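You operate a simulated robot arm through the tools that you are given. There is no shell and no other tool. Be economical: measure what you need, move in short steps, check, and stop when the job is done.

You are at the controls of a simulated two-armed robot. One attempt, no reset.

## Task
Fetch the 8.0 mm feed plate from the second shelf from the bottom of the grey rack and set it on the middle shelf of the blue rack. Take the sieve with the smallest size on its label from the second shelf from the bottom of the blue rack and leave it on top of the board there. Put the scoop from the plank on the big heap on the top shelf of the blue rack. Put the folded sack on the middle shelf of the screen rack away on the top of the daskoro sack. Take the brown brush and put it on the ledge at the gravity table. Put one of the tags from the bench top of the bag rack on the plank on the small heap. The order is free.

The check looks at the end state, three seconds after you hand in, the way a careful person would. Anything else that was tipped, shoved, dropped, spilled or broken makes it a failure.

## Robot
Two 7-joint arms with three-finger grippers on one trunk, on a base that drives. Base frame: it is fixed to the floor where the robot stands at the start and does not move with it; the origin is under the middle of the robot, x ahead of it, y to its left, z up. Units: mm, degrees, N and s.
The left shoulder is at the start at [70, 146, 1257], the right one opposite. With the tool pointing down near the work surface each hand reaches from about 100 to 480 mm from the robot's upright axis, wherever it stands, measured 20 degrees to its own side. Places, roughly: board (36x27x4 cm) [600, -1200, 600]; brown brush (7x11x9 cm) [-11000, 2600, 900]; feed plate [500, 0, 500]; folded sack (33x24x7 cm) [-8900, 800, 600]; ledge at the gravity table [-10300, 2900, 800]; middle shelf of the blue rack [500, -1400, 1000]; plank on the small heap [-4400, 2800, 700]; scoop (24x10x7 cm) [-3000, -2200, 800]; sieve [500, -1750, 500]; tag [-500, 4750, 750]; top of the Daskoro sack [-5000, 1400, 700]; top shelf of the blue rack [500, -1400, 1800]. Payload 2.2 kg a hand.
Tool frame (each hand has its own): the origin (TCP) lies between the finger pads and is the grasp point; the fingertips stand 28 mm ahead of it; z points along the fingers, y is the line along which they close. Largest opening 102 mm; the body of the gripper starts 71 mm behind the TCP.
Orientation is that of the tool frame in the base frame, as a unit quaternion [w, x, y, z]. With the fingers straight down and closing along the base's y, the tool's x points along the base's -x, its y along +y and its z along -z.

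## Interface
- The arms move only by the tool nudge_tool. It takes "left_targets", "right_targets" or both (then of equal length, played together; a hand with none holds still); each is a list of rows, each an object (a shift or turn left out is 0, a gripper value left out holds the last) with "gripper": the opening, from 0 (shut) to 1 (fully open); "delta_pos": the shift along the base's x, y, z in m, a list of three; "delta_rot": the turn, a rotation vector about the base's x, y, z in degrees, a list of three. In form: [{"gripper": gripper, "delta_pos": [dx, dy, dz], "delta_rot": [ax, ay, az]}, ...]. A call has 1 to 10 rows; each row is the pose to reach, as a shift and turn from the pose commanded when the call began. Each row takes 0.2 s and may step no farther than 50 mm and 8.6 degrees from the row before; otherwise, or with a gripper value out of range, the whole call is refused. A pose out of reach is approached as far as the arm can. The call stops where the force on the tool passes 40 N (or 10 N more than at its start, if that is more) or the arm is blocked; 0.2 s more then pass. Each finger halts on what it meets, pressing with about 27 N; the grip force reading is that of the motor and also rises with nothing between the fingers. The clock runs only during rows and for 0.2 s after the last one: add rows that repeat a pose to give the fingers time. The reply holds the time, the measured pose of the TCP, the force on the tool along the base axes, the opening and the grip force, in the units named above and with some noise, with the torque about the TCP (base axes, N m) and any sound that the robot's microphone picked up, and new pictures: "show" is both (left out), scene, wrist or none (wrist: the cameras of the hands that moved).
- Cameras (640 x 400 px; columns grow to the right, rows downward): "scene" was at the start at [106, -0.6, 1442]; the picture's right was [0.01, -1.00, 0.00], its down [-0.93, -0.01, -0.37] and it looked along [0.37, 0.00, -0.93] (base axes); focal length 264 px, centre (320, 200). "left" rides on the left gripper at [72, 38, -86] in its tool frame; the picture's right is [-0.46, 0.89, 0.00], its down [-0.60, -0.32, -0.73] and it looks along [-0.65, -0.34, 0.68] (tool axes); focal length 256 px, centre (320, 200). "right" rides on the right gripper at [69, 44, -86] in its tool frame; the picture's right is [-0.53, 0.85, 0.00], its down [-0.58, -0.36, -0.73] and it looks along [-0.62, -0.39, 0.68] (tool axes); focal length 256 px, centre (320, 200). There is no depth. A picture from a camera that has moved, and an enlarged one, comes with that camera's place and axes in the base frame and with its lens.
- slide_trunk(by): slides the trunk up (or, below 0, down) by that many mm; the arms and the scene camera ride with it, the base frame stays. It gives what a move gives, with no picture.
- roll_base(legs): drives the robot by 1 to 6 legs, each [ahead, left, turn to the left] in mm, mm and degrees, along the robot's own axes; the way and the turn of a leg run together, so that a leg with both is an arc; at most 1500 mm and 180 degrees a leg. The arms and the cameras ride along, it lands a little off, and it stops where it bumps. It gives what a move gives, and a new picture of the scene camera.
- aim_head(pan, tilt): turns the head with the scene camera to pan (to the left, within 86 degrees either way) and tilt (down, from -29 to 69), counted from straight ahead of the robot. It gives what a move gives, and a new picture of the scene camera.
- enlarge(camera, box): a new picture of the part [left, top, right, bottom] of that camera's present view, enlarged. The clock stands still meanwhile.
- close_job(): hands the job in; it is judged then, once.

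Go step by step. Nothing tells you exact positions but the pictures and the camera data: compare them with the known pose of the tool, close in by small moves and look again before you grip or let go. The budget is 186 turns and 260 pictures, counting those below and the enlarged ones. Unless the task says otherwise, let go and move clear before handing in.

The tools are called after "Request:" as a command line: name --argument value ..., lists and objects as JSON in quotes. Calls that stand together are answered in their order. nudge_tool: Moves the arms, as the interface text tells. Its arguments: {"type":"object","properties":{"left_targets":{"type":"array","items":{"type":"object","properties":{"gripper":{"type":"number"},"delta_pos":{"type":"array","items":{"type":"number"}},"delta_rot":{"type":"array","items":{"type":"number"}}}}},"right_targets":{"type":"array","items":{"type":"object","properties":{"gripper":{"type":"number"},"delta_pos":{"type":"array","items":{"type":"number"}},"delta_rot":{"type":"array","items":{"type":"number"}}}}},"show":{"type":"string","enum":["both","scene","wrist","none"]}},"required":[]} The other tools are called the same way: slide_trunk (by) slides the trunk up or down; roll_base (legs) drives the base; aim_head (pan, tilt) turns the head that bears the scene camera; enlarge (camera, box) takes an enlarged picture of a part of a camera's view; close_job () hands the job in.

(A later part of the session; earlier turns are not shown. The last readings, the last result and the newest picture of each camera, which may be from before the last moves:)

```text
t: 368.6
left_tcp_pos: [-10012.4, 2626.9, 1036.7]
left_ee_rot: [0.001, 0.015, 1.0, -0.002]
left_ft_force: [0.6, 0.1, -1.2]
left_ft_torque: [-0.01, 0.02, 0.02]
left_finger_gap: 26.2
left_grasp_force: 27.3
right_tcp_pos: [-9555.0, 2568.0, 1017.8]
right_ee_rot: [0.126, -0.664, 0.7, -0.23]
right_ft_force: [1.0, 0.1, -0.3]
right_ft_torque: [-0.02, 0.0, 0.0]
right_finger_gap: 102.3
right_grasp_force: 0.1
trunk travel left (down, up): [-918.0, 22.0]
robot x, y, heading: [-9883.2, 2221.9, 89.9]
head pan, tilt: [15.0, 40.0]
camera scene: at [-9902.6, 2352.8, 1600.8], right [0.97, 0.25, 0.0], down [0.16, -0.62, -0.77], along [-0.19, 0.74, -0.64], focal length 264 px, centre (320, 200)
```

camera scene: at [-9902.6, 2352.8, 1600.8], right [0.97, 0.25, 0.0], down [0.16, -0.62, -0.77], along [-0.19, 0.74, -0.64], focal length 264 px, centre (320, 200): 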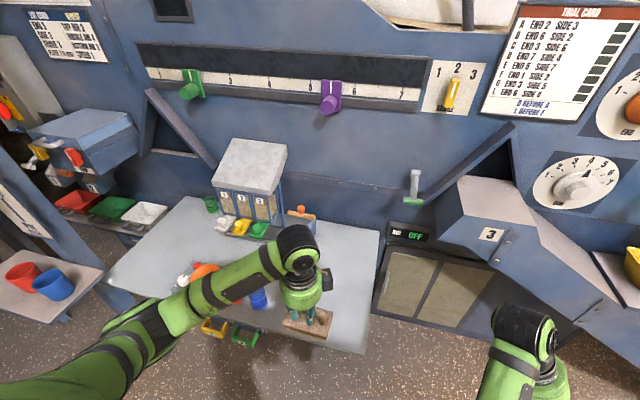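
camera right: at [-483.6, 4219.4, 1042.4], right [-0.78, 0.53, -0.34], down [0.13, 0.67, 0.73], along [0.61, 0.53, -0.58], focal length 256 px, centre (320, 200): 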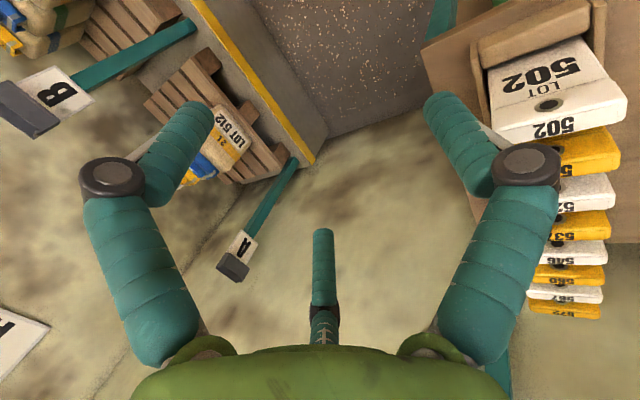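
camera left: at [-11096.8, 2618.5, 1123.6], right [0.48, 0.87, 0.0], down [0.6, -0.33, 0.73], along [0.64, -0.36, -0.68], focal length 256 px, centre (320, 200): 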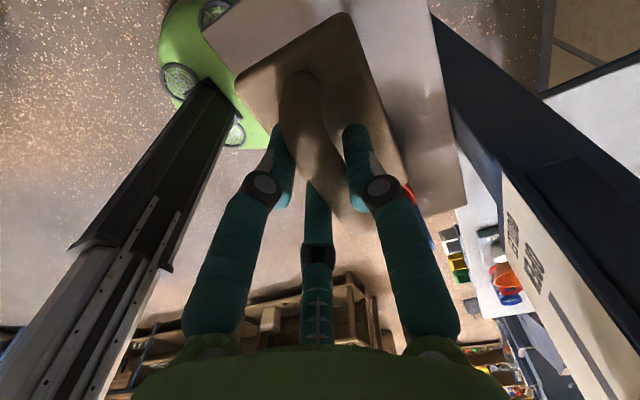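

The ledge's right front is free around (-10012, 2745). I move forward and lower toward it.

Request:
roll_base --legs '[[80, 0, 0]]'

Request:
nudge_tool --left_targets '[{"delta_pos": [0, 0.02, -0.03]}, {"delta_pos": [0, 0.04, -0.06]}, {"delta_pos": [0, 0.045, -0.09]}, {"delta_pos": [0, 0.045, -0.12]}, {"delta_pos": [0, 0.045, -0.13]}, {"delta_pos": [0, 0.045, -0.13]}]' --show "scene"

```text
t: 369.6
left_tcp_pos: [-10011.8, 2701.7, 1038.7]
left_ee_rot: [0.002, 0.016, 1.0, 0.001]
left_ft_force: [0.2, -0.1, -1.2]
left_ft_torque: [0.02, 0.03, -0.02]
left_finger_gap: 26.0
left_grasp_force: 26.6
right_tcp_pos: [-9551.8, 2643.4, 1021.2]
right_ee_rot: [0.126, -0.665, 0.7, -0.229]
right_ft_force: [-0.5, -0.5, 0.7]
right_ft_torque: [0.04, 0.02, 0.0]
right_finger_gap: 101.9
right_grasp_force: 0.0
trunk travel left (down, up): [-918.0, 22.0]
robot x, y, heading: [-9882.4, 2300.9, 89.8]
head pan, tilt: [15.0, 40.0]
camera scene: at [-9902.4, 2426.5, 1601.4], right [0.97, 0.25, 0.0], down [0.16, -0.62, -0.77], along [-0.2, 0.74, -0.64], focal length 264 px, centre (320, 200)
```

scene: 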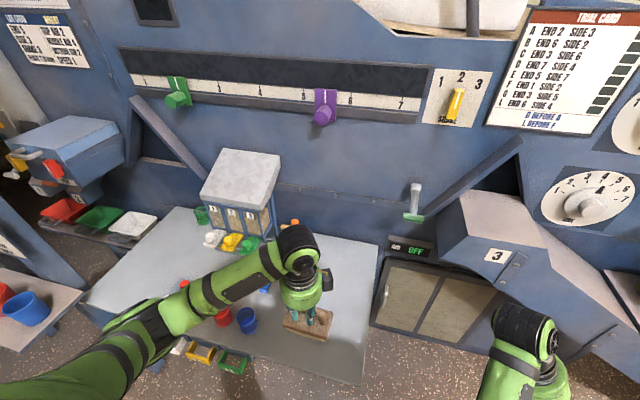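

```text
t: 371.0
left_tcp_pos: [-10011.6, 2752.1, 905.0]
left_ee_rot: [0.001, 0.016, 1.0, -0.002]
left_ft_force: [-0.1, -0.4, -1.6]
left_ft_torque: [0.03, 0.03, 0.02]
left_finger_gap: 26.2
left_grasp_force: 27.1
right_tcp_pos: [-9553.3, 2645.9, 1018.0]
right_ee_rot: [0.126, -0.665, 0.699, -0.23]
right_ft_force: [-0.7, -0.8, 0.0]
right_ft_torque: [0.03, 0.01, 0.01]
right_finger_gap: 102.2
right_grasp_force: 0.0
trunk travel left (down, up): [-918.0, 22.0]
robot x, y, heading: [-9883.2, 2305.9, 89.9]
head pan, tilt: [15.0, 40.0]
camera scene: at [-9902.4, 2433.1, 1600.7], right [0.97, 0.25, 0.0], down [0.16, -0.62, -0.77], along [-0.2, 0.74, -0.64], focal length 264 px, centre (320, 200)
```

scene: 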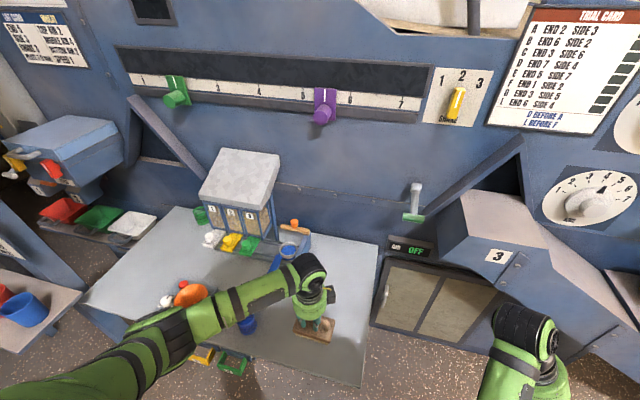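

Request:
nudge_tool --left_targets '[{"delta_pos": [0, 0, -0.005]}, {"delta_pos": [0, 0, -0.01]}, {"delta_pos": [0, 0, -0.014]}, {"delta_pos": [0, 0, -0.014]}]' --show "none"

```text
t: 372.0
left_tcp_pos: [-10012.1, 2751.1, 891.5]
left_ee_rot: [0.001, 0.015, 1.0, -0.002]
left_ft_force: [0.0, 0.8, -1.1]
left_ft_torque: [-0.04, 0.0, 0.0]
left_finger_gap: 26.3
left_grasp_force: 27.4
right_tcp_pos: [-9551.6, 2647.2, 1019.0]
right_ee_rot: [0.125, -0.665, 0.7, -0.23]
right_ft_force: [-0.2, 0.0, 0.0]
right_ft_torque: [-0.02, 0.03, 0.0]
right_finger_gap: 102.1
right_grasp_force: 0.0
trunk travel left (down, up): [-918.0, 22.0]
robot x, y, heading: [-9882.8, 2302.5, 89.7]
head pan, tilt: [15.0, 40.0]
```

Request:
nudge_tool --left_targets '[{"delta_pos": [0, 0, -0.004]}, {"delta_pos": [0, 0, -0.008]}, {"delta_pos": [0, 0, -0.008]}]' --show "none"

```text
t: 372.8
left_tcp_pos: [-10011.9, 2750.9, 883.2]
left_ee_rot: [0.001, 0.016, 1.0, -0.001]
left_ft_force: [0.4, 0.2, -1.6]
left_ft_torque: [0.01, 0.0, 0.02]
left_finger_gap: 26.0
left_grasp_force: 27.0
right_tcp_pos: [-9553.1, 2646.8, 1018.7]
right_ee_rot: [0.126, -0.664, 0.7, -0.231]
right_ft_force: [0.1, 1.1, 0.8]
right_ft_torque: [0.01, 0.0, -0.03]
right_finger_gap: 102.0
right_grasp_force: 0.1
trunk travel left (down, up): [-918.0, 22.0]
robot x, y, heading: [-9880.4, 2299.0, 89.7]
head pan, tilt: [15.0, 40.0]
```

Request:
nudge_tool --left_targets '[{"delta_pos": [0, 0, -0.004]}, {"delta_pos": [0, 0, -0.008]}, {"delta_pos": [0, 0, -0.012]}, {"delta_pos": [0, 0, -0.012]}]' --show "wrist"

```text
t: 373.8
left_tcp_pos: [-10012.0, 2751.1, 872.0]
left_ee_rot: [0.001, 0.016, 1.0, -0.002]
left_ft_force: [0.3, -0.2, -2.0]
left_ft_torque: [0.01, 0.02, 0.03]
left_finger_gap: 26.0
left_grasp_force: 27.3
right_tcp_pos: [-9552.4, 2646.5, 1018.5]
right_ee_rot: [0.125, -0.665, 0.7, -0.23]
right_ft_force: [0.3, 0.4, -0.3]
right_ft_torque: [-0.01, 0.05, -0.01]
right_finger_gap: 102.1
right_grasp_force: 0.0
trunk travel left (down, up): [-918.0, 22.0]
robot x, y, heading: [-9883.9, 2300.2, 89.6]
head pan, tilt: [15.0, 40.0]
camera left: at [-10084.2, 2792.2, 958.9], right [0.49, 0.87, 0.0], down [0.59, -0.33, 0.73], along [0.64, -0.36, -0.68], focal length 256 px, centre (320, 200)
```

left: 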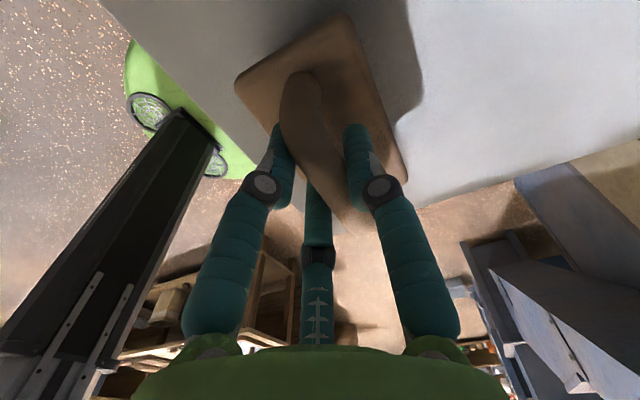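

Request:
nudge_tool --left_targets '[{"delta_pos": [0, 0, -0.004]}, {"delta_pos": [0, 0, -0.008]}, {"delta_pos": [0, 0, -0.012]}, {"delta_pos": [0, 0, -0.012]}]' --show "none"

```text
t: 374.8
left_tcp_pos: [-10012.6, 2751.6, 859.7]
left_ee_rot: [0.001, 0.016, 1.0, -0.001]
left_ft_force: [-0.2, 0.1, -2.0]
left_ft_torque: [-0.03, 0.01, -0.01]
left_finger_gap: 25.8
left_grasp_force: 26.8
right_tcp_pos: [-9553.6, 2646.2, 1019.0]
right_ee_rot: [0.126, -0.664, 0.7, -0.231]
right_ft_force: [1.1, 0.2, 0.2]
right_ft_torque: [-0.01, 0.0, 0.0]
right_finger_gap: 102.1
right_grasp_force: 0.1
trunk travel left (down, up): [-918.0, 22.0]
robot x, y, heading: [-9879.0, 2301.8, 89.8]
head pan, tilt: [15.0, 40.0]
```

Request:
nudge_tool --left_targets '[{"delta_pos": [0, 0, -0.004]}, {"delta_pos": [0, 0, -0.008]}, {"delta_pos": [0, 0, -0.012]}, {"delta_pos": [0, 0, -0.012]}]' --show "scene"

```text
t: 375.8
left_tcp_pos: [-10010.9, 2749.8, 849.2]
left_ee_rot: [0.003, 0.016, 1.0, 0.001]
left_ft_force: [-1.9, 3.1, 22.5]
left_ft_torque: [0.11, -0.05, -0.01]
left_finger_gap: 25.8
left_grasp_force: 27.0
right_tcp_pos: [-9552.3, 2643.9, 1020.5]
right_ee_rot: [0.126, -0.665, 0.7, -0.23]
right_ft_force: [-0.4, -0.1, 0.9]
right_ft_torque: [-0.01, 0.03, 0.0]
right_finger_gap: 102.1
right_grasp_force: 0.1
trunk travel left (down, up): [-918.0, 22.0]
robot x, y, heading: [-9881.7, 2302.7, 89.9]
head pan, tilt: [15.0, 40.0]
camera scene: at [-9901.7, 2429.4, 1601.1], right [0.97, 0.25, 0.0], down [0.16, -0.62, -0.77], along [-0.2, 0.74, -0.64], focal length 264 px, centre (320, 200)
```

scene: 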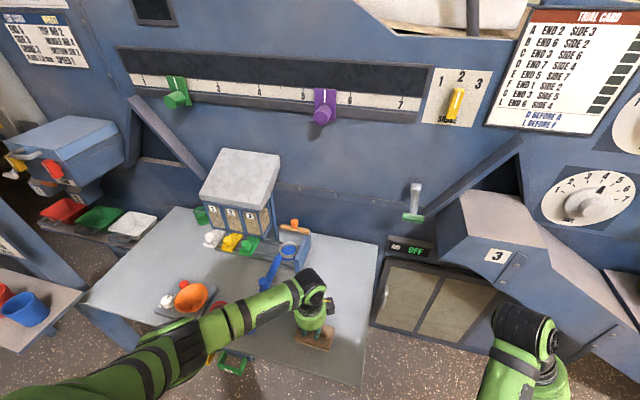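

Contact (ledge ≈762). I open and lift the hand away.

Request:
nudge_tool --left_targets '[{"delta_pos": [0, 0, 0.003]}, {"delta_pos": [0, 0, 0.003], "gripper": 0.5}, {"delta_pos": [0, 0, 0.003], "gripper": 0.9}, {"delta_pos": [0, 0, 0.003], "gripper": 0.9}, {"delta_pos": [0, 0, 0.04]}, {"delta_pos": [0, 0, 0.08]}, {"delta_pos": [0, 0, 0.12]}, {"delta_pos": [0, 0, 0.16]}]' --show "wrist"

Request:
roll_base --legs '[[-350, 0, 0]]'

```text
t: 377.6
left_tcp_pos: [-10012.6, 2750.0, 1007.6]
left_ee_rot: [0.001, 0.016, 1.0, -0.001]
left_ft_force: [0.0, -0.4, -0.1]
left_ft_torque: [0.05, 0.02, 0.01]
left_finger_gap: 91.9
left_grasp_force: 0.1
right_tcp_pos: [-9552.7, 2646.9, 1018.6]
right_ee_rot: [0.125, -0.665, 0.699, -0.231]
right_ft_force: [0.0, 0.0, 0.7]
right_ft_torque: [-0.01, -0.02, 0.01]
right_finger_gap: 101.9
right_grasp_force: 0.1
trunk travel left (down, up): [-918.0, 22.0]
robot x, y, heading: [-9878.5, 2302.2, 90.0]
head pan, tilt: [15.0, 40.0]
camera left: at [-10083.8, 2791.5, 1095.2], right [0.49, 0.87, 0.0], down [0.59, -0.33, 0.73], along [0.64, -0.36, -0.68], focal length 256 px, centre (320, 200)
```

left: 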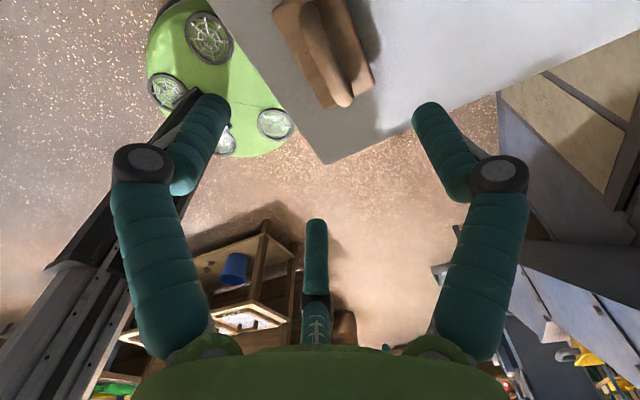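

```text
t: 379.9
left_tcp_pos: [-10013.2, 2406.5, 1007.5]
left_ee_rot: [0.001, 0.015, 1.0, -0.003]
left_ft_force: [-0.4, -0.4, 1.2]
left_ft_torque: [-0.04, 0.01, -0.01]
left_finger_gap: 91.9
left_grasp_force: 0.0
right_tcp_pos: [-9553.2, 2302.5, 1018.3]
right_ee_rot: [0.126, -0.665, 0.699, -0.231]
right_ft_force: [0.4, 0.6, -0.2]
right_ft_torque: [0.01, 0.01, -0.04]
right_finger_gap: 102.1
right_grasp_force: 0.1
trunk travel left (down, up): [-918.0, 22.0]
robot x, y, heading: [-9878.4, 1954.9, 89.7]
head pan, tilt: [15.0, 40.0]
camera scene: at [-9903.7, 2089.1, 1600.5], right [0.97, 0.26, 0.0], down [0.16, -0.62, -0.77], along [-0.2, 0.74, -0.64], focal length 264 px, centre (320, 200)
```

scene: 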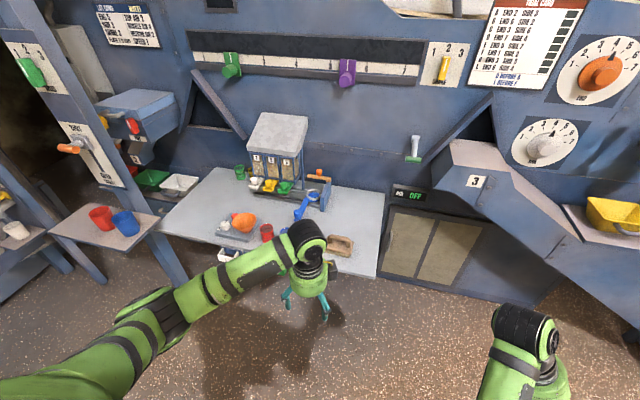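

The brush lies on the ledge. Last: the folded sack on the screen rack near (-8900, 800). I turn to look that way.

Request:
roll_base --legs '[[0, 0, -140]]'

Request:
aim_head --pan 0 --tilt 18

```text
t: 386.0
left_tcp_pos: [-9492.5, 1696.5, 1006.8]
left_ee_rot: [-0.001, 0.945, 0.328, -0.001]
left_ft_force: [0.2, -0.1, 0.2]
left_ft_torque: [-0.01, -0.04, 0.01]
left_finger_gap: 91.8
left_grasp_force: 0.1
right_tcp_pos: [-9908.9, 1480.6, 1019.0]
right_ee_rot: [-0.174, 0.429, 0.864, -0.197]
right_ft_force: [1.0, 0.4, 0.6]
right_ft_torque: [-0.05, 0.02, -0.01]
right_finger_gap: 102.0
right_grasp_force: 0.0
trunk travel left (down, up): [-918.0, 22.0]
robot x, y, heading: [-9889.3, 1956.5, -50.1]
head pan, tilt: [15.0, 40.0]
camera scene: at [-9780.4, 1867.4, 1600.8], right [-0.58, -0.82, 0.0], down [-0.53, 0.37, -0.77], along [0.63, -0.44, -0.64], focal length 264 px, centre (320, 200)
```

scene: 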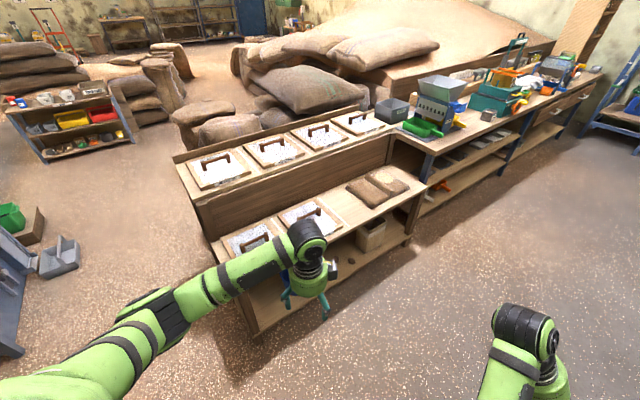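

```text
t: 386.9
left_tcp_pos: [-9491.7, 1696.2, 1007.1]
left_ee_rot: [-0.001, 0.945, 0.328, -0.002]
left_ft_force: [1.2, 0.2, -0.5]
left_ft_torque: [0.0, 0.03, -0.05]
left_finger_gap: 91.8
left_grasp_force: 0.1
right_tcp_pos: [-9911.4, 1481.7, 1018.3]
right_ee_rot: [-0.173, 0.43, 0.864, -0.197]
right_ft_force: [-0.2, 0.2, -0.4]
right_ft_torque: [0.02, -0.01, -0.01]
right_finger_gap: 101.9
right_grasp_force: 0.0
trunk travel left (down, up): [-918.0, 22.0]
robot x, y, heading: [-9882.5, 1959.5, -50.0]
head pan, tilt: [0.0, 18.0]
camera scene: at [-9790.2, 1844.6, 1635.4], right [-0.77, -0.64, 0.0], down [-0.2, 0.24, -0.95], along [0.61, -0.73, -0.31], focal length 264 px, centre (320, 200)
```

scene: 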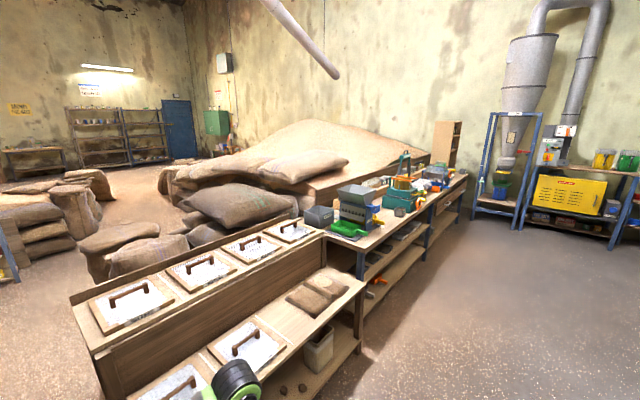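

The screen rack is a stepped wooden rack facing west; the folded sack lies on its middle (stepped) shelf near (-8950, 860). I zoom, then drive in front of it.

Request:
enlarge --camera "scene" --box '[270, 250, 370, 320]'

Request:
roll_base --legs '[[0, 0, 50], [0, -1100, 0]]'

Request:
aim_head --pan 0 --tilt 45

```text
5.71 times, centred on (320, 285) of scene
camera zoom: at [-9790.2, 1844.6, 1635.4], right [-0.77, -0.64, 0.0], down [-0.2, 0.24, -0.95], along [0.61, -0.73, -0.31], focal length 1506 px, centre (320, -286)
```

zoom: 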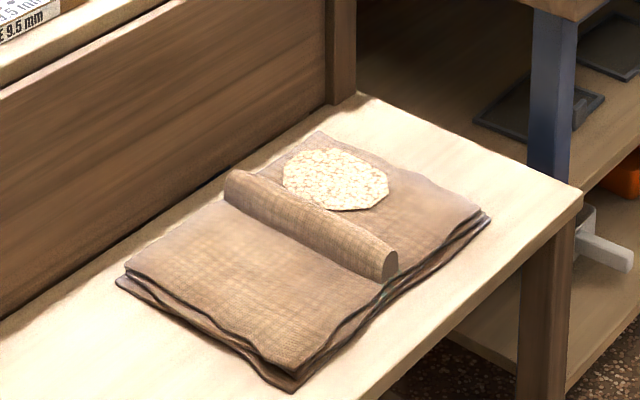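

```text
t: 394.8
left_tcp_pos: [-9433.5, 994.6, 1008.2]
left_ee_rot: [0.0, 0.717, 0.697, -0.001]
left_ft_force: [-0.1, -0.4, 0.7]
left_ft_torque: [0.02, 0.0, 0.01]
left_finger_gap: 91.5
left_grasp_force: 0.1
right_tcp_pos: [-9535.9, 536.2, 1018.3]
right_ee_rot: [-0.074, 0.023, 0.965, -0.252]
right_ft_force: [0.9, 0.1, 0.3]
right_ft_torque: [0.01, 0.01, 0.01]
right_finger_gap: 101.9
right_grasp_force: 0.1
trunk travel left (down, up): [-918.0, 22.0]
robot x, y, heading: [-9887.3, 862.7, 0.1]
head pan, tilt: [0.0, 18.0]
camera scene: at [-9739.4, 861.6, 1635.5], right [0.0, -1.0, 0.0], down [-0.31, 0.0, -0.95], along [0.95, 0.0, -0.31], focal length 264 px, centre (320, 200)
```

scene: 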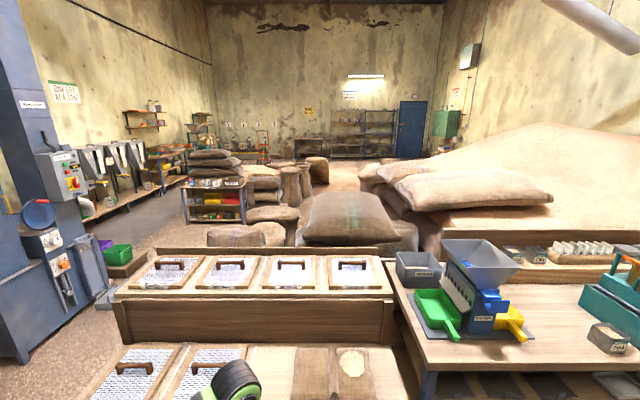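

```text
t: 395.7
left_tcp_pos: [-9433.8, 993.9, 1008.3]
left_ee_rot: [0.0, 0.717, 0.697, -0.002]
left_ft_force: [-0.2, -0.1, -0.2]
left_ft_torque: [0.0, 0.02, 0.0]
left_finger_gap: 91.9
left_grasp_force: 0.1
right_tcp_pos: [-9535.4, 534.9, 1018.5]
right_ee_rot: [-0.074, 0.023, 0.965, -0.251]
right_ft_force: [-0.6, -0.2, 0.7]
right_ft_torque: [0.0, 0.01, 0.05]
right_finger_gap: 102.3
right_grasp_force: 0.1
trunk travel left (down, up): [-918.0, 22.0]
robot x, y, heading: [-9886.6, 862.0, -0.1]
head pan, tilt: [0.0, 45.0]
camera scene: at [-9751.4, 860.6, 1593.6], right [0.0, -1.0, 0.0], down [-0.71, 0.0, -0.71], along [0.71, 0.0, -0.71], focal length 264 px, centre (320, 200)
```

scene: 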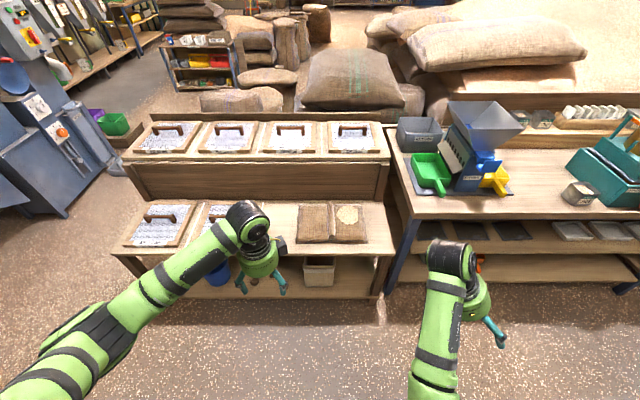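

The sack has a rolled ridge along x across its middle at about (-8965, 800), a natural handle. I turn the left hand to close along y, pull the right hand back, and lower the trunk.

Request:
nudge_tool --left_targets '[{"delta_rot": [0, 0, 8.4]}, {"delta_rot": [0, 0, 16.8]}, {"delta_rot": [0, 0, 25.2]}, {"delta_rot": [0, 0, 33.6]}, {"delta_rot": [0, 0, 42]}, {"delta_rot": [0, 0, 50.4]}, {"delta_rot": [0, 0, 58.8]}, {"delta_rot": [0, 0, 67.2]}, {"delta_rot": [0, 0, 75.6]}, {"delta_rot": [0, 0, 84]}]' --show "none"

Request:
nudge_tool --right_targets '[{"delta_pos": [-0.03, 0, 0]}, {"delta_pos": [-0.06, 0, 0]}, {"delta_pos": [-0.09, 0, 0]}, {"delta_pos": [-0.12, 0, 0]}]' --left_targets '[{"delta_rot": [0, 0, 7.6]}, {"delta_rot": [0, 0, 7.6]}, {"delta_rot": [0, 0, 7.6]}, {"delta_rot": [0, 0, 7.6]}]' --show "none"

Request:
slide_trunk --by -230

```text
t: 397.9
left_tcp_pos: [-9432.6, 994.5, 1008.8]
left_ee_rot: [0.002, 0.065, 0.998, 0.0]
left_ft_force: [-0.2, -0.3, 0.2]
left_ft_torque: [0.01, 0.0, 0.01]
left_finger_gap: 91.9
left_grasp_force: 0.0
right_tcp_pos: [-9535.8, 535.2, 1018.5]
right_ee_rot: [-0.074, 0.023, 0.965, -0.251]
right_ft_force: [0.0, -0.9, -0.1]
right_ft_torque: [-0.03, -0.02, 0.0]
right_finger_gap: 101.9
right_grasp_force: 0.0
trunk travel left (down, up): [-918.0, 22.0]
robot x, y, heading: [-9882.9, 865.0, 0.1]
head pan, tilt: [0.0, 45.0]
```

```text
t: 399.1
left_tcp_pos: [-9433.2, 994.6, 1006.2]
left_ee_rot: [0.0, 0.0, 1.0, -0.001]
left_ft_force: [-0.1, 0.3, 0.1]
left_ft_torque: [-0.01, -0.01, -0.03]
left_finger_gap: 91.8
left_grasp_force: 0.1
right_tcp_pos: [-9645.8, 496.5, 1038.8]
right_ee_rot: [-0.059, 0.017, 0.948, -0.311]
right_ft_force: [0.5, 0.2, -0.1]
right_ft_torque: [0.0, 0.02, 0.02]
right_finger_gap: 102.0
right_grasp_force: 0.1
trunk travel left (down, up): [-918.0, 22.0]
robot x, y, heading: [-9883.6, 862.9, 0.1]
head pan, tilt: [0.0, 45.0]
stopped in row 4 (right hand): the arm was blocked; the commanded pose is now the measured one
```

```text
t: 401.5
left_tcp_pos: [-9434.3, 993.2, 777.4]
left_ee_rot: [0.001, 0.0, 1.0, -0.001]
left_ft_force: [1.1, 0.3, 0.2]
left_ft_torque: [-0.02, 0.02, -0.02]
left_finger_gap: 91.9
left_grasp_force: 0.0
right_tcp_pos: [-9646.8, 497.7, 810.0]
right_ee_rot: [-0.06, 0.017, 0.948, -0.311]
right_ft_force: [0.2, 0.3, -0.1]
right_ft_torque: [-0.02, 0.03, 0.01]
right_finger_gap: 101.9
right_grasp_force: 0.1
trunk travel left (down, up): [-688.0, 252.0]
robot x, y, heading: [-9882.6, 859.1, 0.0]
head pan, tilt: [0.0, 45.0]
```

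Drive in so the left hand is over the ridge, then look.

Request:
roll_base --legs '[[455, -190, 0]]'

Request:
nudge_tool --left_targets '[{"delta_pos": [0, 0, -0.02], "gripper": 1}, {"delta_pos": [0, 0, -0.02]}]' --show "wrist"

```text
t: 404.4
left_tcp_pos: [-8977.1, 800.7, 778.0]
left_ee_rot: [0.001, 0.003, 1.0, -0.001]
left_ft_force: [-0.4, -0.4, 0.0]
left_ft_torque: [0.0, 0.0, 0.0]
left_finger_gap: 92.0
left_grasp_force: 0.0
right_tcp_pos: [-9192.2, 304.7, 809.6]
right_ee_rot: [-0.06, 0.02, 0.948, -0.311]
right_ft_force: [-0.4, -0.1, -0.3]
right_ft_torque: [0.01, 0.02, 0.0]
right_finger_gap: 101.9
right_grasp_force: 0.1
trunk travel left (down, up): [-688.0, 252.0]
robot x, y, heading: [-9430.7, 668.9, -0.3]
head pan, tilt: [0.0, 45.0]
camera scene: at [-9295.4, 668.8, 1363.5], right [0.0, -1.0, 0.0], down [-0.71, 0.0, -0.71], along [0.71, 0.0, -0.71], focal length 264 px, centre (320, 200)
```

scene: 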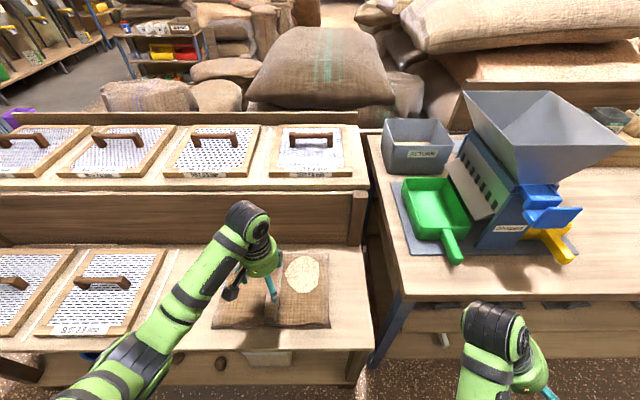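

```text
t: 405.0
left_tcp_pos: [-8977.4, 801.2, 756.4]
left_ee_rot: [0.001, 0.002, 1.0, 0.0]
left_ft_force: [0.1, 0.1, -0.7]
left_ft_torque: [0.03, -0.02, -0.01]
left_finger_gap: 101.9
left_grasp_force: 0.0
right_tcp_pos: [-9190.5, 303.6, 808.4]
right_ee_rot: [-0.06, 0.02, 0.948, -0.312]
right_ft_force: [1.0, 0.4, 0.5]
right_ft_torque: [-0.01, -0.01, -0.01]
right_finger_gap: 102.2
right_grasp_force: 0.1
trunk travel left (down, up): [-688.0, 252.0]
robot x, y, heading: [-9427.9, 672.3, -0.3]
head pan, tilt: [0.0, 45.0]
camera left: at [-9050.4, 840.4, 844.1], right [0.47, 0.88, 0.0], down [0.6, -0.32, 0.73], along [0.65, -0.34, -0.68], focal length 256 px, centre (320, 200)
```

left: 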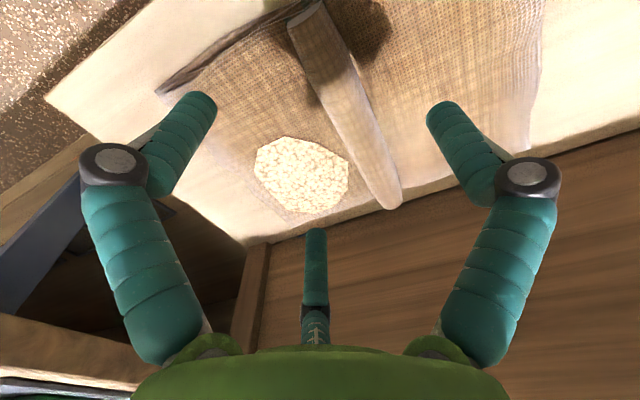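

The ridge's middle is near (-8924, 812). I extend the hand 50 mm with a slight forward tilt.

Request:
nudge_tool --left_targets '[{"delta_pos": [0.015, 0.004, 0], "delta_rot": [0, -5, 0]}, {"delta_pos": [0.03, 0.008, -0.01], "delta_rot": [0, -10, 0]}, {"delta_pos": [0.045, 0.011, -0.02], "delta_rot": [0, -15, 0]}, {"delta_pos": [0.052, 0.011, -0.035], "delta_rot": [0, -15, 0]}, {"delta_pos": [0.052, 0.011, -0.035], "delta_rot": [0, -15, 0]}]' --show "wrist"

```text
t: 406.2
left_tcp_pos: [-8925.2, 812.4, 724.0]
left_ee_rot: [0.132, 0.002, 0.991, 0.0]
left_ft_force: [-0.3, -0.4, -0.7]
left_ft_torque: [0.0, 0.02, 0.03]
left_finger_gap: 102.1
left_grasp_force: 0.0
right_tcp_pos: [-9191.7, 304.8, 809.6]
right_ee_rot: [-0.06, 0.02, 0.948, -0.311]
right_ft_force: [0.1, 0.5, 0.8]
right_ft_torque: [0.02, -0.01, 0.03]
right_finger_gap: 102.2
right_grasp_force: 0.0
trunk travel left (down, up): [-688.0, 252.0]
robot x, y, heading: [-9427.8, 668.3, -0.4]
head pan, tilt: [0.0, 45.0]
camera left: at [-9018.3, 851.9, 787.7], right [0.45, 0.88, 0.12], down [0.39, -0.32, 0.86], along [0.8, -0.34, -0.49], focal length 256 px, centre (320, 200)
```

left: 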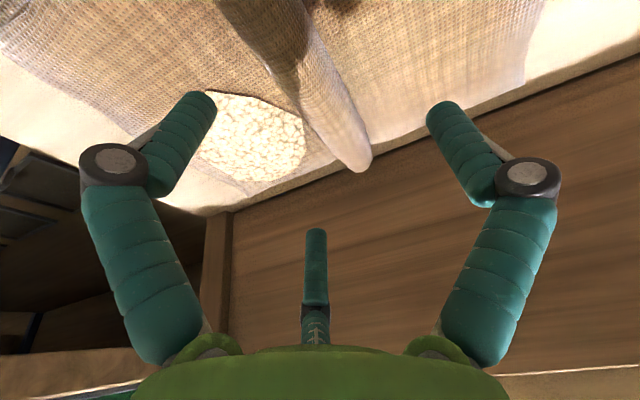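

Good reach. I descend gradually to feel for contact.

Request:
nudge_tool --left_targets '[{"delta_pos": [0.005, 0, -0.02]}, {"delta_pos": [0.01, 0, -0.04]}, {"delta_pos": [0.01, 0, -0.055]}, {"delta_pos": [0.01, 0, -0.063]}, {"delta_pos": [0.01, 0, -0.07]}, {"delta_pos": [0.01, 0, -0.07]}]' --show "wrist"

```text
t: 407.6
left_tcp_pos: [-8915.7, 810.2, 652.6]
left_ee_rot: [0.132, 0.002, 0.991, -0.001]
left_ft_force: [0.8, -2.7, 1.0]
left_ft_torque: [-0.08, 0.03, 0.11]
left_finger_gap: 101.7
left_grasp_force: 0.1
right_tcp_pos: [-9192.2, 304.1, 807.4]
right_ee_rot: [-0.059, 0.02, 0.948, -0.311]
right_ft_force: [-0.9, 0.2, 0.3]
right_ft_torque: [0.03, -0.01, 0.01]
right_finger_gap: 102.1
right_grasp_force: 0.1
trunk travel left (down, up): [-688.0, 252.0]
robot x, y, heading: [-9424.6, 673.6, -0.0]
head pan, tilt: [0.0, 45.0]
camera left: at [-9008.7, 850.8, 717.6], right [0.45, 0.88, 0.12], down [0.39, -0.32, 0.86], along [0.8, -0.34, -0.49], focal length 256 px, centre (320, 200)
```

left: 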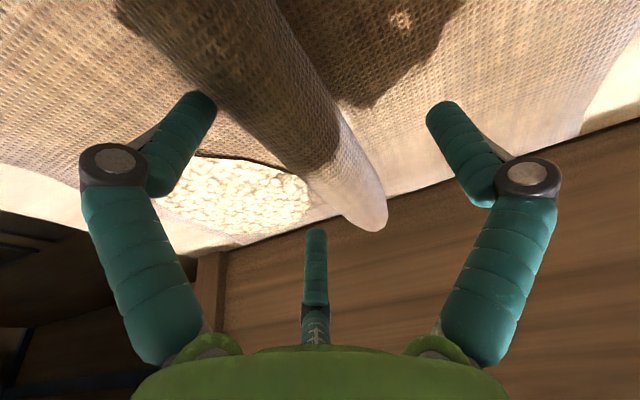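

The ridge is centred between the fingers with light contact. I raise slightly and close.

Request:
nudge_tool --left_targets '[{"delta_pos": [0, 0, 0.004], "gripper": 0.8}, {"delta_pos": [0, 0, 0.006], "gripper": 0.5}, {"delta_pos": [0, 0, 0.006], "gripper": 0.25}, {"delta_pos": [0, 0, 0.006], "gripper": 0.0}, {"delta_pos": [0, 0, 0.006], "gripper": 0.0}]' --show "wrist"

```text
t: 408.8
left_tcp_pos: [-8914.4, 812.5, 658.5]
left_ee_rot: [0.132, 0.003, 0.991, 0.0]
left_ft_force: [3.8, -2.1, 2.6]
left_ft_torque: [-0.1, -0.5, -0.32]
left_finger_gap: 52.1
left_grasp_force: 27.3
right_tcp_pos: [-9193.1, 303.3, 808.2]
right_ee_rot: [-0.06, 0.02, 0.948, -0.312]
right_ft_force: [0.5, -0.4, -0.4]
right_ft_torque: [0.0, 0.02, -0.01]
right_finger_gap: 102.0
right_grasp_force: 0.1
trunk travel left (down, up): [-688.0, 252.0]
robot x, y, heading: [-9429.1, 669.9, -0.5]
head pan, tilt: [0.0, 45.0]
camera left: at [-9007.7, 851.4, 724.2], right [0.45, 0.88, 0.12], down [0.39, -0.32, 0.86], along [0.8, -0.34, -0.49], focal length 256 px, centre (320, 200)
```

left: 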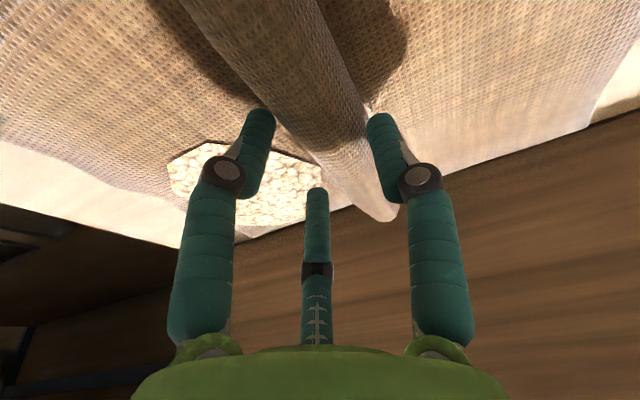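

Gripped (52 mm). Lift slowly and check the balance.

Request:
nudge_tool --left_targets '[{"delta_pos": [0, 0, 0.015]}, {"delta_pos": [0, 0, 0.03]}, {"delta_pos": [0, 0, 0.05]}, {"delta_pos": [0, 0, 0.07]}, {"delta_pos": [0, 0, 0.07]}]' --show "both"

```text
t: 410.0
left_tcp_pos: [-8915.4, 811.7, 728.1]
left_ee_rot: [0.131, 0.001, 0.991, 0.0]
left_ft_force: [0.3, 0.3, -6.4]
left_ft_torque: [-0.08, 0.13, -0.01]
left_finger_gap: 51.9
left_grasp_force: 26.8
right_tcp_pos: [-9190.2, 305.3, 809.3]
right_ee_rot: [-0.061, 0.02, 0.948, -0.311]
right_ft_force: [0.2, -0.5, 0.3]
right_ft_torque: [0.0, 0.05, 0.02]
right_finger_gap: 102.3
right_grasp_force: 0.0
trunk travel left (down, up): [-688.0, 252.0]
robot x, y, heading: [-9425.3, 670.6, -0.1]
head pan, tilt: [0.0, 45.0]
camera scene: at [-9294.2, 669.3, 1363.4], right [0.0, -1.0, 0.0], down [-0.71, 0.0, -0.71], along [0.71, 0.0, -0.71], focal length 264 px, centre (320, 200)
camera left: at [-9007.9, 851.7, 793.8], right [0.45, 0.88, 0.12], down [0.39, -0.32, 0.86], along [0.8, -0.34, -0.49], focal length 256 px, centre (320, 200)
```

scene: 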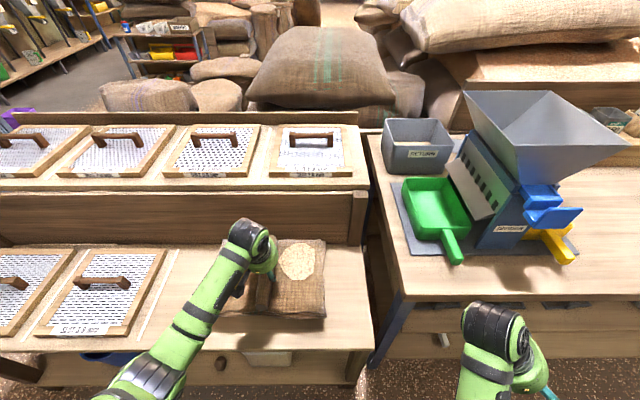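
left: 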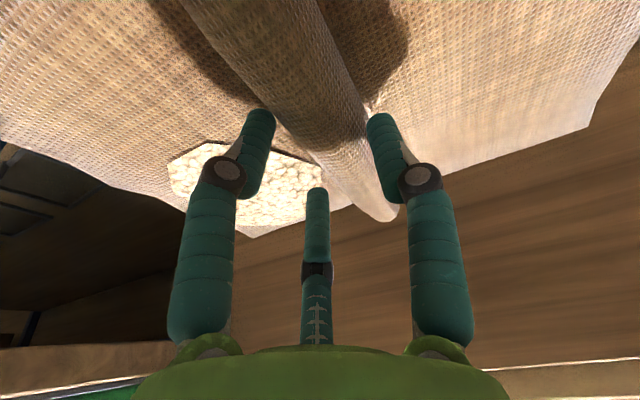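

The sack hangs level (6.4 N). I back out, raise the trunk, and carry it through the corridor toward the Daskoro sack.

Request:
roll_base --legs '[[-450, 0, 0], [0, 760, 0], [0, 760, 0]]'

Request:
slide_trunk --by 200

Request:
roll_base --legs '[[1500, 0, 0], [1500, 0, 0], [400, 0, 0]]'

Request:
aim_head --pan -25 --tilt 20

```text
t: 420.2
left_tcp_pos: [-9363.2, 2337.4, 727.9]
left_ee_rot: [0.131, -0.001, 0.991, -0.002]
left_ft_force: [0.3, -0.2, -7.8]
left_ft_torque: [-0.06, 0.09, -0.02]
left_finger_gap: 51.8
left_grasp_force: 26.5
right_tcp_pos: [-9636.8, 1827.6, 808.1]
right_ee_rot: [-0.059, 0.017, 0.948, -0.311]
right_ft_force: [-0.8, -0.6, -0.1]
right_ft_torque: [-0.02, -0.01, -0.01]
right_finger_gap: 102.1
right_grasp_force: 0.0
trunk travel left (down, up): [-688.0, 252.0]
robot x, y, heading: [-9873.5, 2189.5, 0.1]
head pan, tilt: [0.0, 45.0]
camera scene: at [-9741.7, 2191.9, 1363.4], right [0.0, -1.0, 0.0], down [-0.71, 0.0, -0.71], along [0.71, 0.0, -0.71], focal length 264 px, centre (320, 200)
```

scene: 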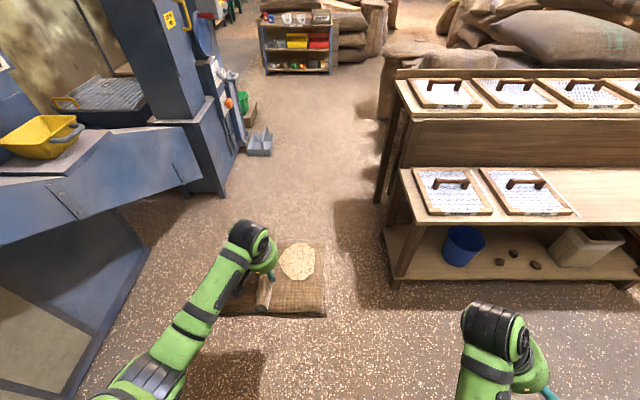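

```text
t: 422.3
left_tcp_pos: [-9363.0, 2336.8, 928.2]
left_ee_rot: [0.13, 0.0, 0.992, -0.001]
left_ft_force: [0.1, -1.2, -6.9]
left_ft_torque: [-0.06, 0.1, -0.01]
left_finger_gap: 52.0
left_grasp_force: 27.0
right_tcp_pos: [-9637.4, 1826.4, 1007.3]
right_ee_rot: [-0.059, 0.016, 0.948, -0.312]
right_ft_force: [-0.9, 0.1, 0.1]
right_ft_torque: [0.0, 0.02, -0.05]
right_finger_gap: 102.0
right_grasp_force: 0.1
trunk travel left (down, up): [-888.0, 52.0]
robot x, y, heading: [-9877.2, 2187.8, 0.0]
head pan, tilt: [0.0, 45.0]
```

```text
t: 438.9
left_tcp_pos: [-5957.5, 2337.8, 927.7]
left_ee_rot: [0.131, -0.004, 0.991, 0.0]
left_ft_force: [0.1, 0.4, -6.7]
left_ft_torque: [-0.05, 0.08, -0.03]
left_finger_gap: 51.8
left_grasp_force: 27.6
right_tcp_pos: [-6227.3, 1827.2, 1008.3]
right_ee_rot: [-0.059, 0.014, 0.948, -0.312]
right_ft_force: [-0.7, -0.9, -0.6]
right_ft_torque: [-0.04, -0.01, 0.01]
right_finger_gap: 101.9
right_grasp_force: 0.1
trunk travel left (down, up): [-888.0, 52.0]
robot x, y, heading: [-6468.4, 2188.6, 0.4]
head pan, tilt: [0.0, 45.0]
camera scene: at [-6336.3, 2189.9, 1563.6], right [0.01, -1.0, 0.0], down [-0.71, -0.01, -0.71], along [0.71, 0.01, -0.71], focal length 264 px, centre (320, 200)
```

scene: 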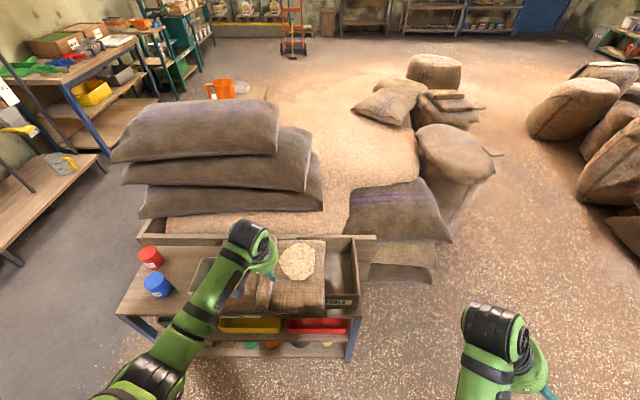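

```text
t: 439.8
left_tcp_pos: [-5957.3, 2337.5, 928.6]
left_ee_rot: [0.131, -0.003, 0.991, 0.0]
left_ft_force: [0.3, 0.0, -7.2]
left_ft_torque: [-0.06, 0.09, -0.01]
left_finger_gap: 51.9
left_grasp_force: 26.7
right_tcp_pos: [-6225.6, 1826.1, 1008.7]
right_ee_rot: [-0.059, 0.013, 0.948, -0.312]
right_ft_force: [-0.9, 0.0, 1.0]
right_ft_torque: [0.04, -0.02, -0.01]
right_finger_gap: 101.9
right_grasp_force: 0.0
trunk travel left (down, up): [-888.0, 52.0]
robot x, y, heading: [-6468.3, 2188.5, 0.8]
head pan, tilt: [-25.0, 20.0]
camera scene: at [-6330.8, 2150.8, 1602.0], right [-0.41, -0.91, 0.0], down [-0.31, 0.14, -0.94], along [0.85, -0.39, -0.34], focal length 264 px, centre (320, 200)
```

scene: 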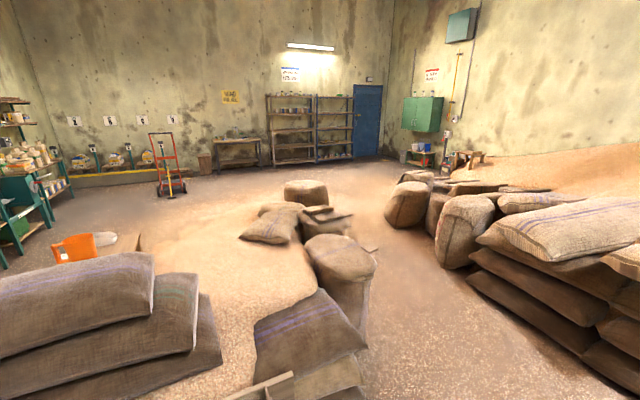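

The sack at pixel (340,255) should be the Daskoro one; zoom to verify.

Request:
enlarge --camera "scene" --box '[240, 180, 400, 300]'

```text
3.33 times, centred on (320, 240) of scene
camera zoom: at [-6330.8, 2150.8, 1602.0], right [-0.41, -0.91, 0.0], down [-0.31, 0.14, -0.94], along [0.85, -0.39, -0.34], focal length 879 px, centre (320, 67)
```

zoom: 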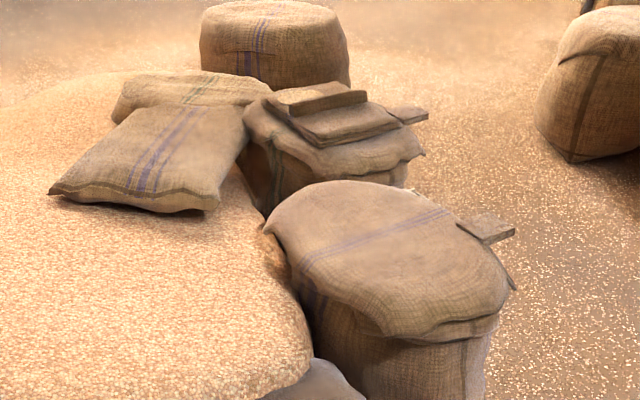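

The front sack matches the given place. I go around to its south side, where the tag is, and look.

Request:
roll_base --legs '[[0, -1450, 0], [1000, 0, 0]]'

Request:
aim_head --pan 35 --tilt 35

```text
t: 451.8
left_tcp_pos: [-4952.4, 900.5, 927.8]
left_ee_rot: [0.131, -0.007, 0.991, 0.0]
left_ft_force: [-0.1, 0.7, -6.4]
left_ft_torque: [-0.06, 0.08, -0.01]
left_finger_gap: 51.9
left_grasp_force: 27.1
right_tcp_pos: [-5216.9, 387.3, 1008.5]
right_ee_rot: [-0.056, 0.01, 0.948, -0.312]
right_ft_force: [-0.1, 0.4, 0.5]
right_ft_torque: [-0.03, -0.04, 0.0]
right_finger_gap: 101.8
right_grasp_force: 0.1
trunk travel left (down, up): [-888.0, 52.0]
robot x, y, heading: [-5459.9, 751.7, 1.1]
head pan, tilt: [-25.0, 20.0]
camera scene: at [-5325.0, 710.8, 1602.2], right [-0.41, -0.91, 0.0], down [-0.31, 0.14, -0.94], along [0.86, -0.38, -0.34], focal length 264 px, centre (320, 200)
```

scene: 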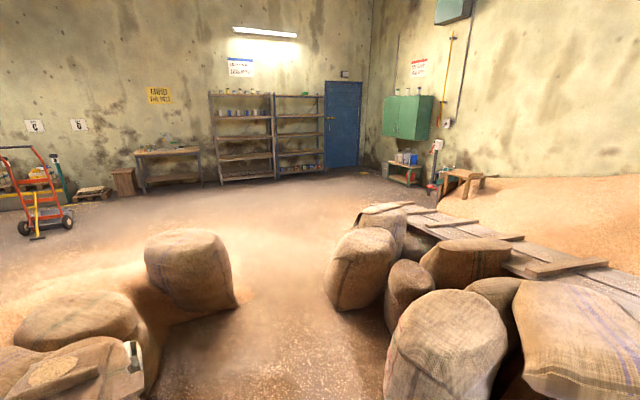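

```text
t: 453.1
left_tcp_pos: [-4952.6, 901.0, 926.8]
left_ee_rot: [0.13, -0.008, 0.992, 0.002]
left_ft_force: [0.5, -1.0, -7.5]
left_ft_torque: [-0.09, 0.1, -0.05]
left_finger_gap: 52.1
left_grasp_force: 27.1
right_tcp_pos: [-5217.7, 387.5, 1008.1]
right_ee_rot: [-0.058, 0.01, 0.948, -0.311]
right_ft_force: [-0.4, -0.4, -0.2]
right_ft_torque: [0.0, -0.01, 0.05]
right_finger_gap: 102.1
right_grasp_force: 0.0
trunk travel left (down, up): [-888.0, 52.0]
robot x, y, heading: [-5460.9, 751.5, 0.8]
head pan, tilt: [35.0, 35.0]
camera scene: at [-5337.7, 800.4, 1578.2], right [0.59, -0.81, 0.0], down [-0.47, -0.34, -0.82], along [0.66, 0.48, -0.57], focal length 264 px, centre (320, 200)
```

scene: 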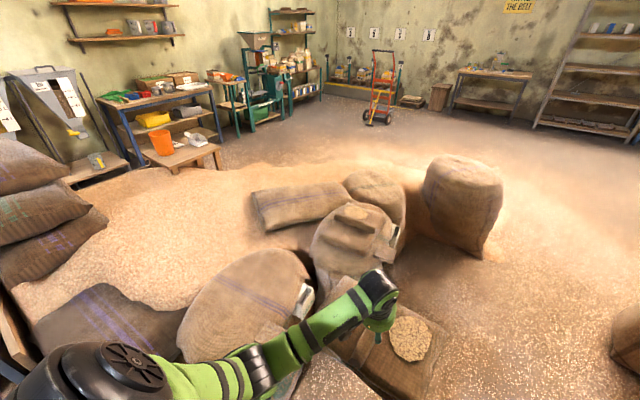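

Zoom on the two sacks' tags.

Request:
enlarge --camera "scene" --box '[230, 180, 430, 330]'

```text
2.67 times, centred on (330, 255) of scene
camera zoom: at [-5337.7, 800.4, 1578.2], right [0.59, -0.81, 0.0], down [-0.47, -0.34, -0.82], along [0.66, 0.48, -0.57], focal length 703 px, centre (293, 53)
```

zoom: 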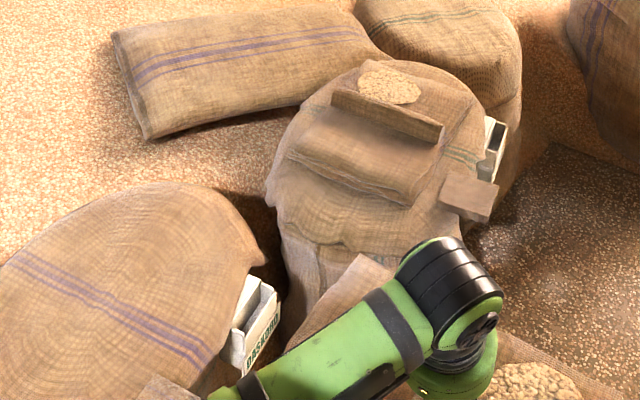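

The front sack's label reads DASKORO. To reach its top without the base touching it, I'll lower the shoulders while raising the hand, for a longer reach.

Request:
nudge_tool --left_targets '[{"delta_pos": [0, 0, 0.025]}, {"delta_pos": [0, 0, 0.05]}, {"delta_pos": [0, 0, 0.075]}, {"delta_pos": [0, 0, 0.09]}, {"delta_pos": [0, 0, 0.09]}]' --show "none"

Request:
slide_trunk --by -180

Request:
nudge_tool --left_targets '[{"delta_pos": [0.01, 0, 0.025]}, {"delta_pos": [0.02, 0, 0.05]}, {"delta_pos": [0.03, 0, 0.06]}, {"delta_pos": [0.045, 0, 0.06]}, {"delta_pos": [0.06, 0, 0.06]}, {"delta_pos": [0.075, 0, 0.06]}, {"delta_pos": [0.075, 0, 0.06]}]' --show "none"

```text
t: 454.3
left_tcp_pos: [-4951.0, 901.3, 1018.2]
left_ee_rot: [0.13, -0.007, 0.991, -0.001]
left_ft_force: [-0.2, 0.1, -7.6]
left_ft_torque: [-0.06, 0.11, 0.03]
left_finger_gap: 51.9
left_grasp_force: 27.1
right_tcp_pos: [-5217.8, 386.7, 1008.5]
right_ee_rot: [-0.058, 0.009, 0.948, -0.312]
right_ft_force: [0.5, 0.1, -0.9]
right_ft_torque: [-0.04, 0.02, -0.01]
right_finger_gap: 102.1
right_grasp_force: 0.1
trunk travel left (down, up): [-888.0, 52.0]
robot x, y, heading: [-5458.1, 751.2, 0.8]
head pan, tilt: [35.0, 35.0]
```

```text
t: 456.3
left_tcp_pos: [-4951.6, 900.6, 836.8]
left_ee_rot: [0.13, -0.009, 0.991, 0.001]
left_ft_force: [0.3, -0.7, -6.9]
left_ft_torque: [-0.08, 0.13, 0.02]
left_finger_gap: 52.1
left_grasp_force: 27.0
right_tcp_pos: [-5217.4, 386.8, 827.9]
right_ee_rot: [-0.057, 0.009, 0.948, -0.313]
right_ft_force: [0.1, 0.5, -0.5]
right_ft_torque: [-0.02, 0.0, 0.0]
right_finger_gap: 102.0
right_grasp_force: 0.0
trunk travel left (down, up): [-708.0, 232.0]
robot x, y, heading: [-5458.8, 747.4, 0.9]
head pan, tilt: [35.0, 35.0]
```

```text
t: 457.9
left_tcp_pos: [-4876.2, 900.0, 897.5]
left_ee_rot: [0.131, -0.008, 0.991, 0.0]
left_ft_force: [0.2, 0.0, -7.4]
left_ft_torque: [-0.05, 0.11, 0.0]
left_finger_gap: 51.9
left_grasp_force: 27.5
right_tcp_pos: [-5216.3, 387.2, 827.5]
right_ee_rot: [-0.057, 0.009, 0.948, -0.313]
right_ft_force: [0.0, 0.5, 0.2]
right_ft_torque: [0.0, 0.01, -0.01]
right_finger_gap: 101.9
right_grasp_force: 0.1
trunk travel left (down, up): [-708.0, 232.0]
robot x, y, heading: [-5462.4, 750.2, 1.0]
head pan, tilt: [35.0, 35.0]
```

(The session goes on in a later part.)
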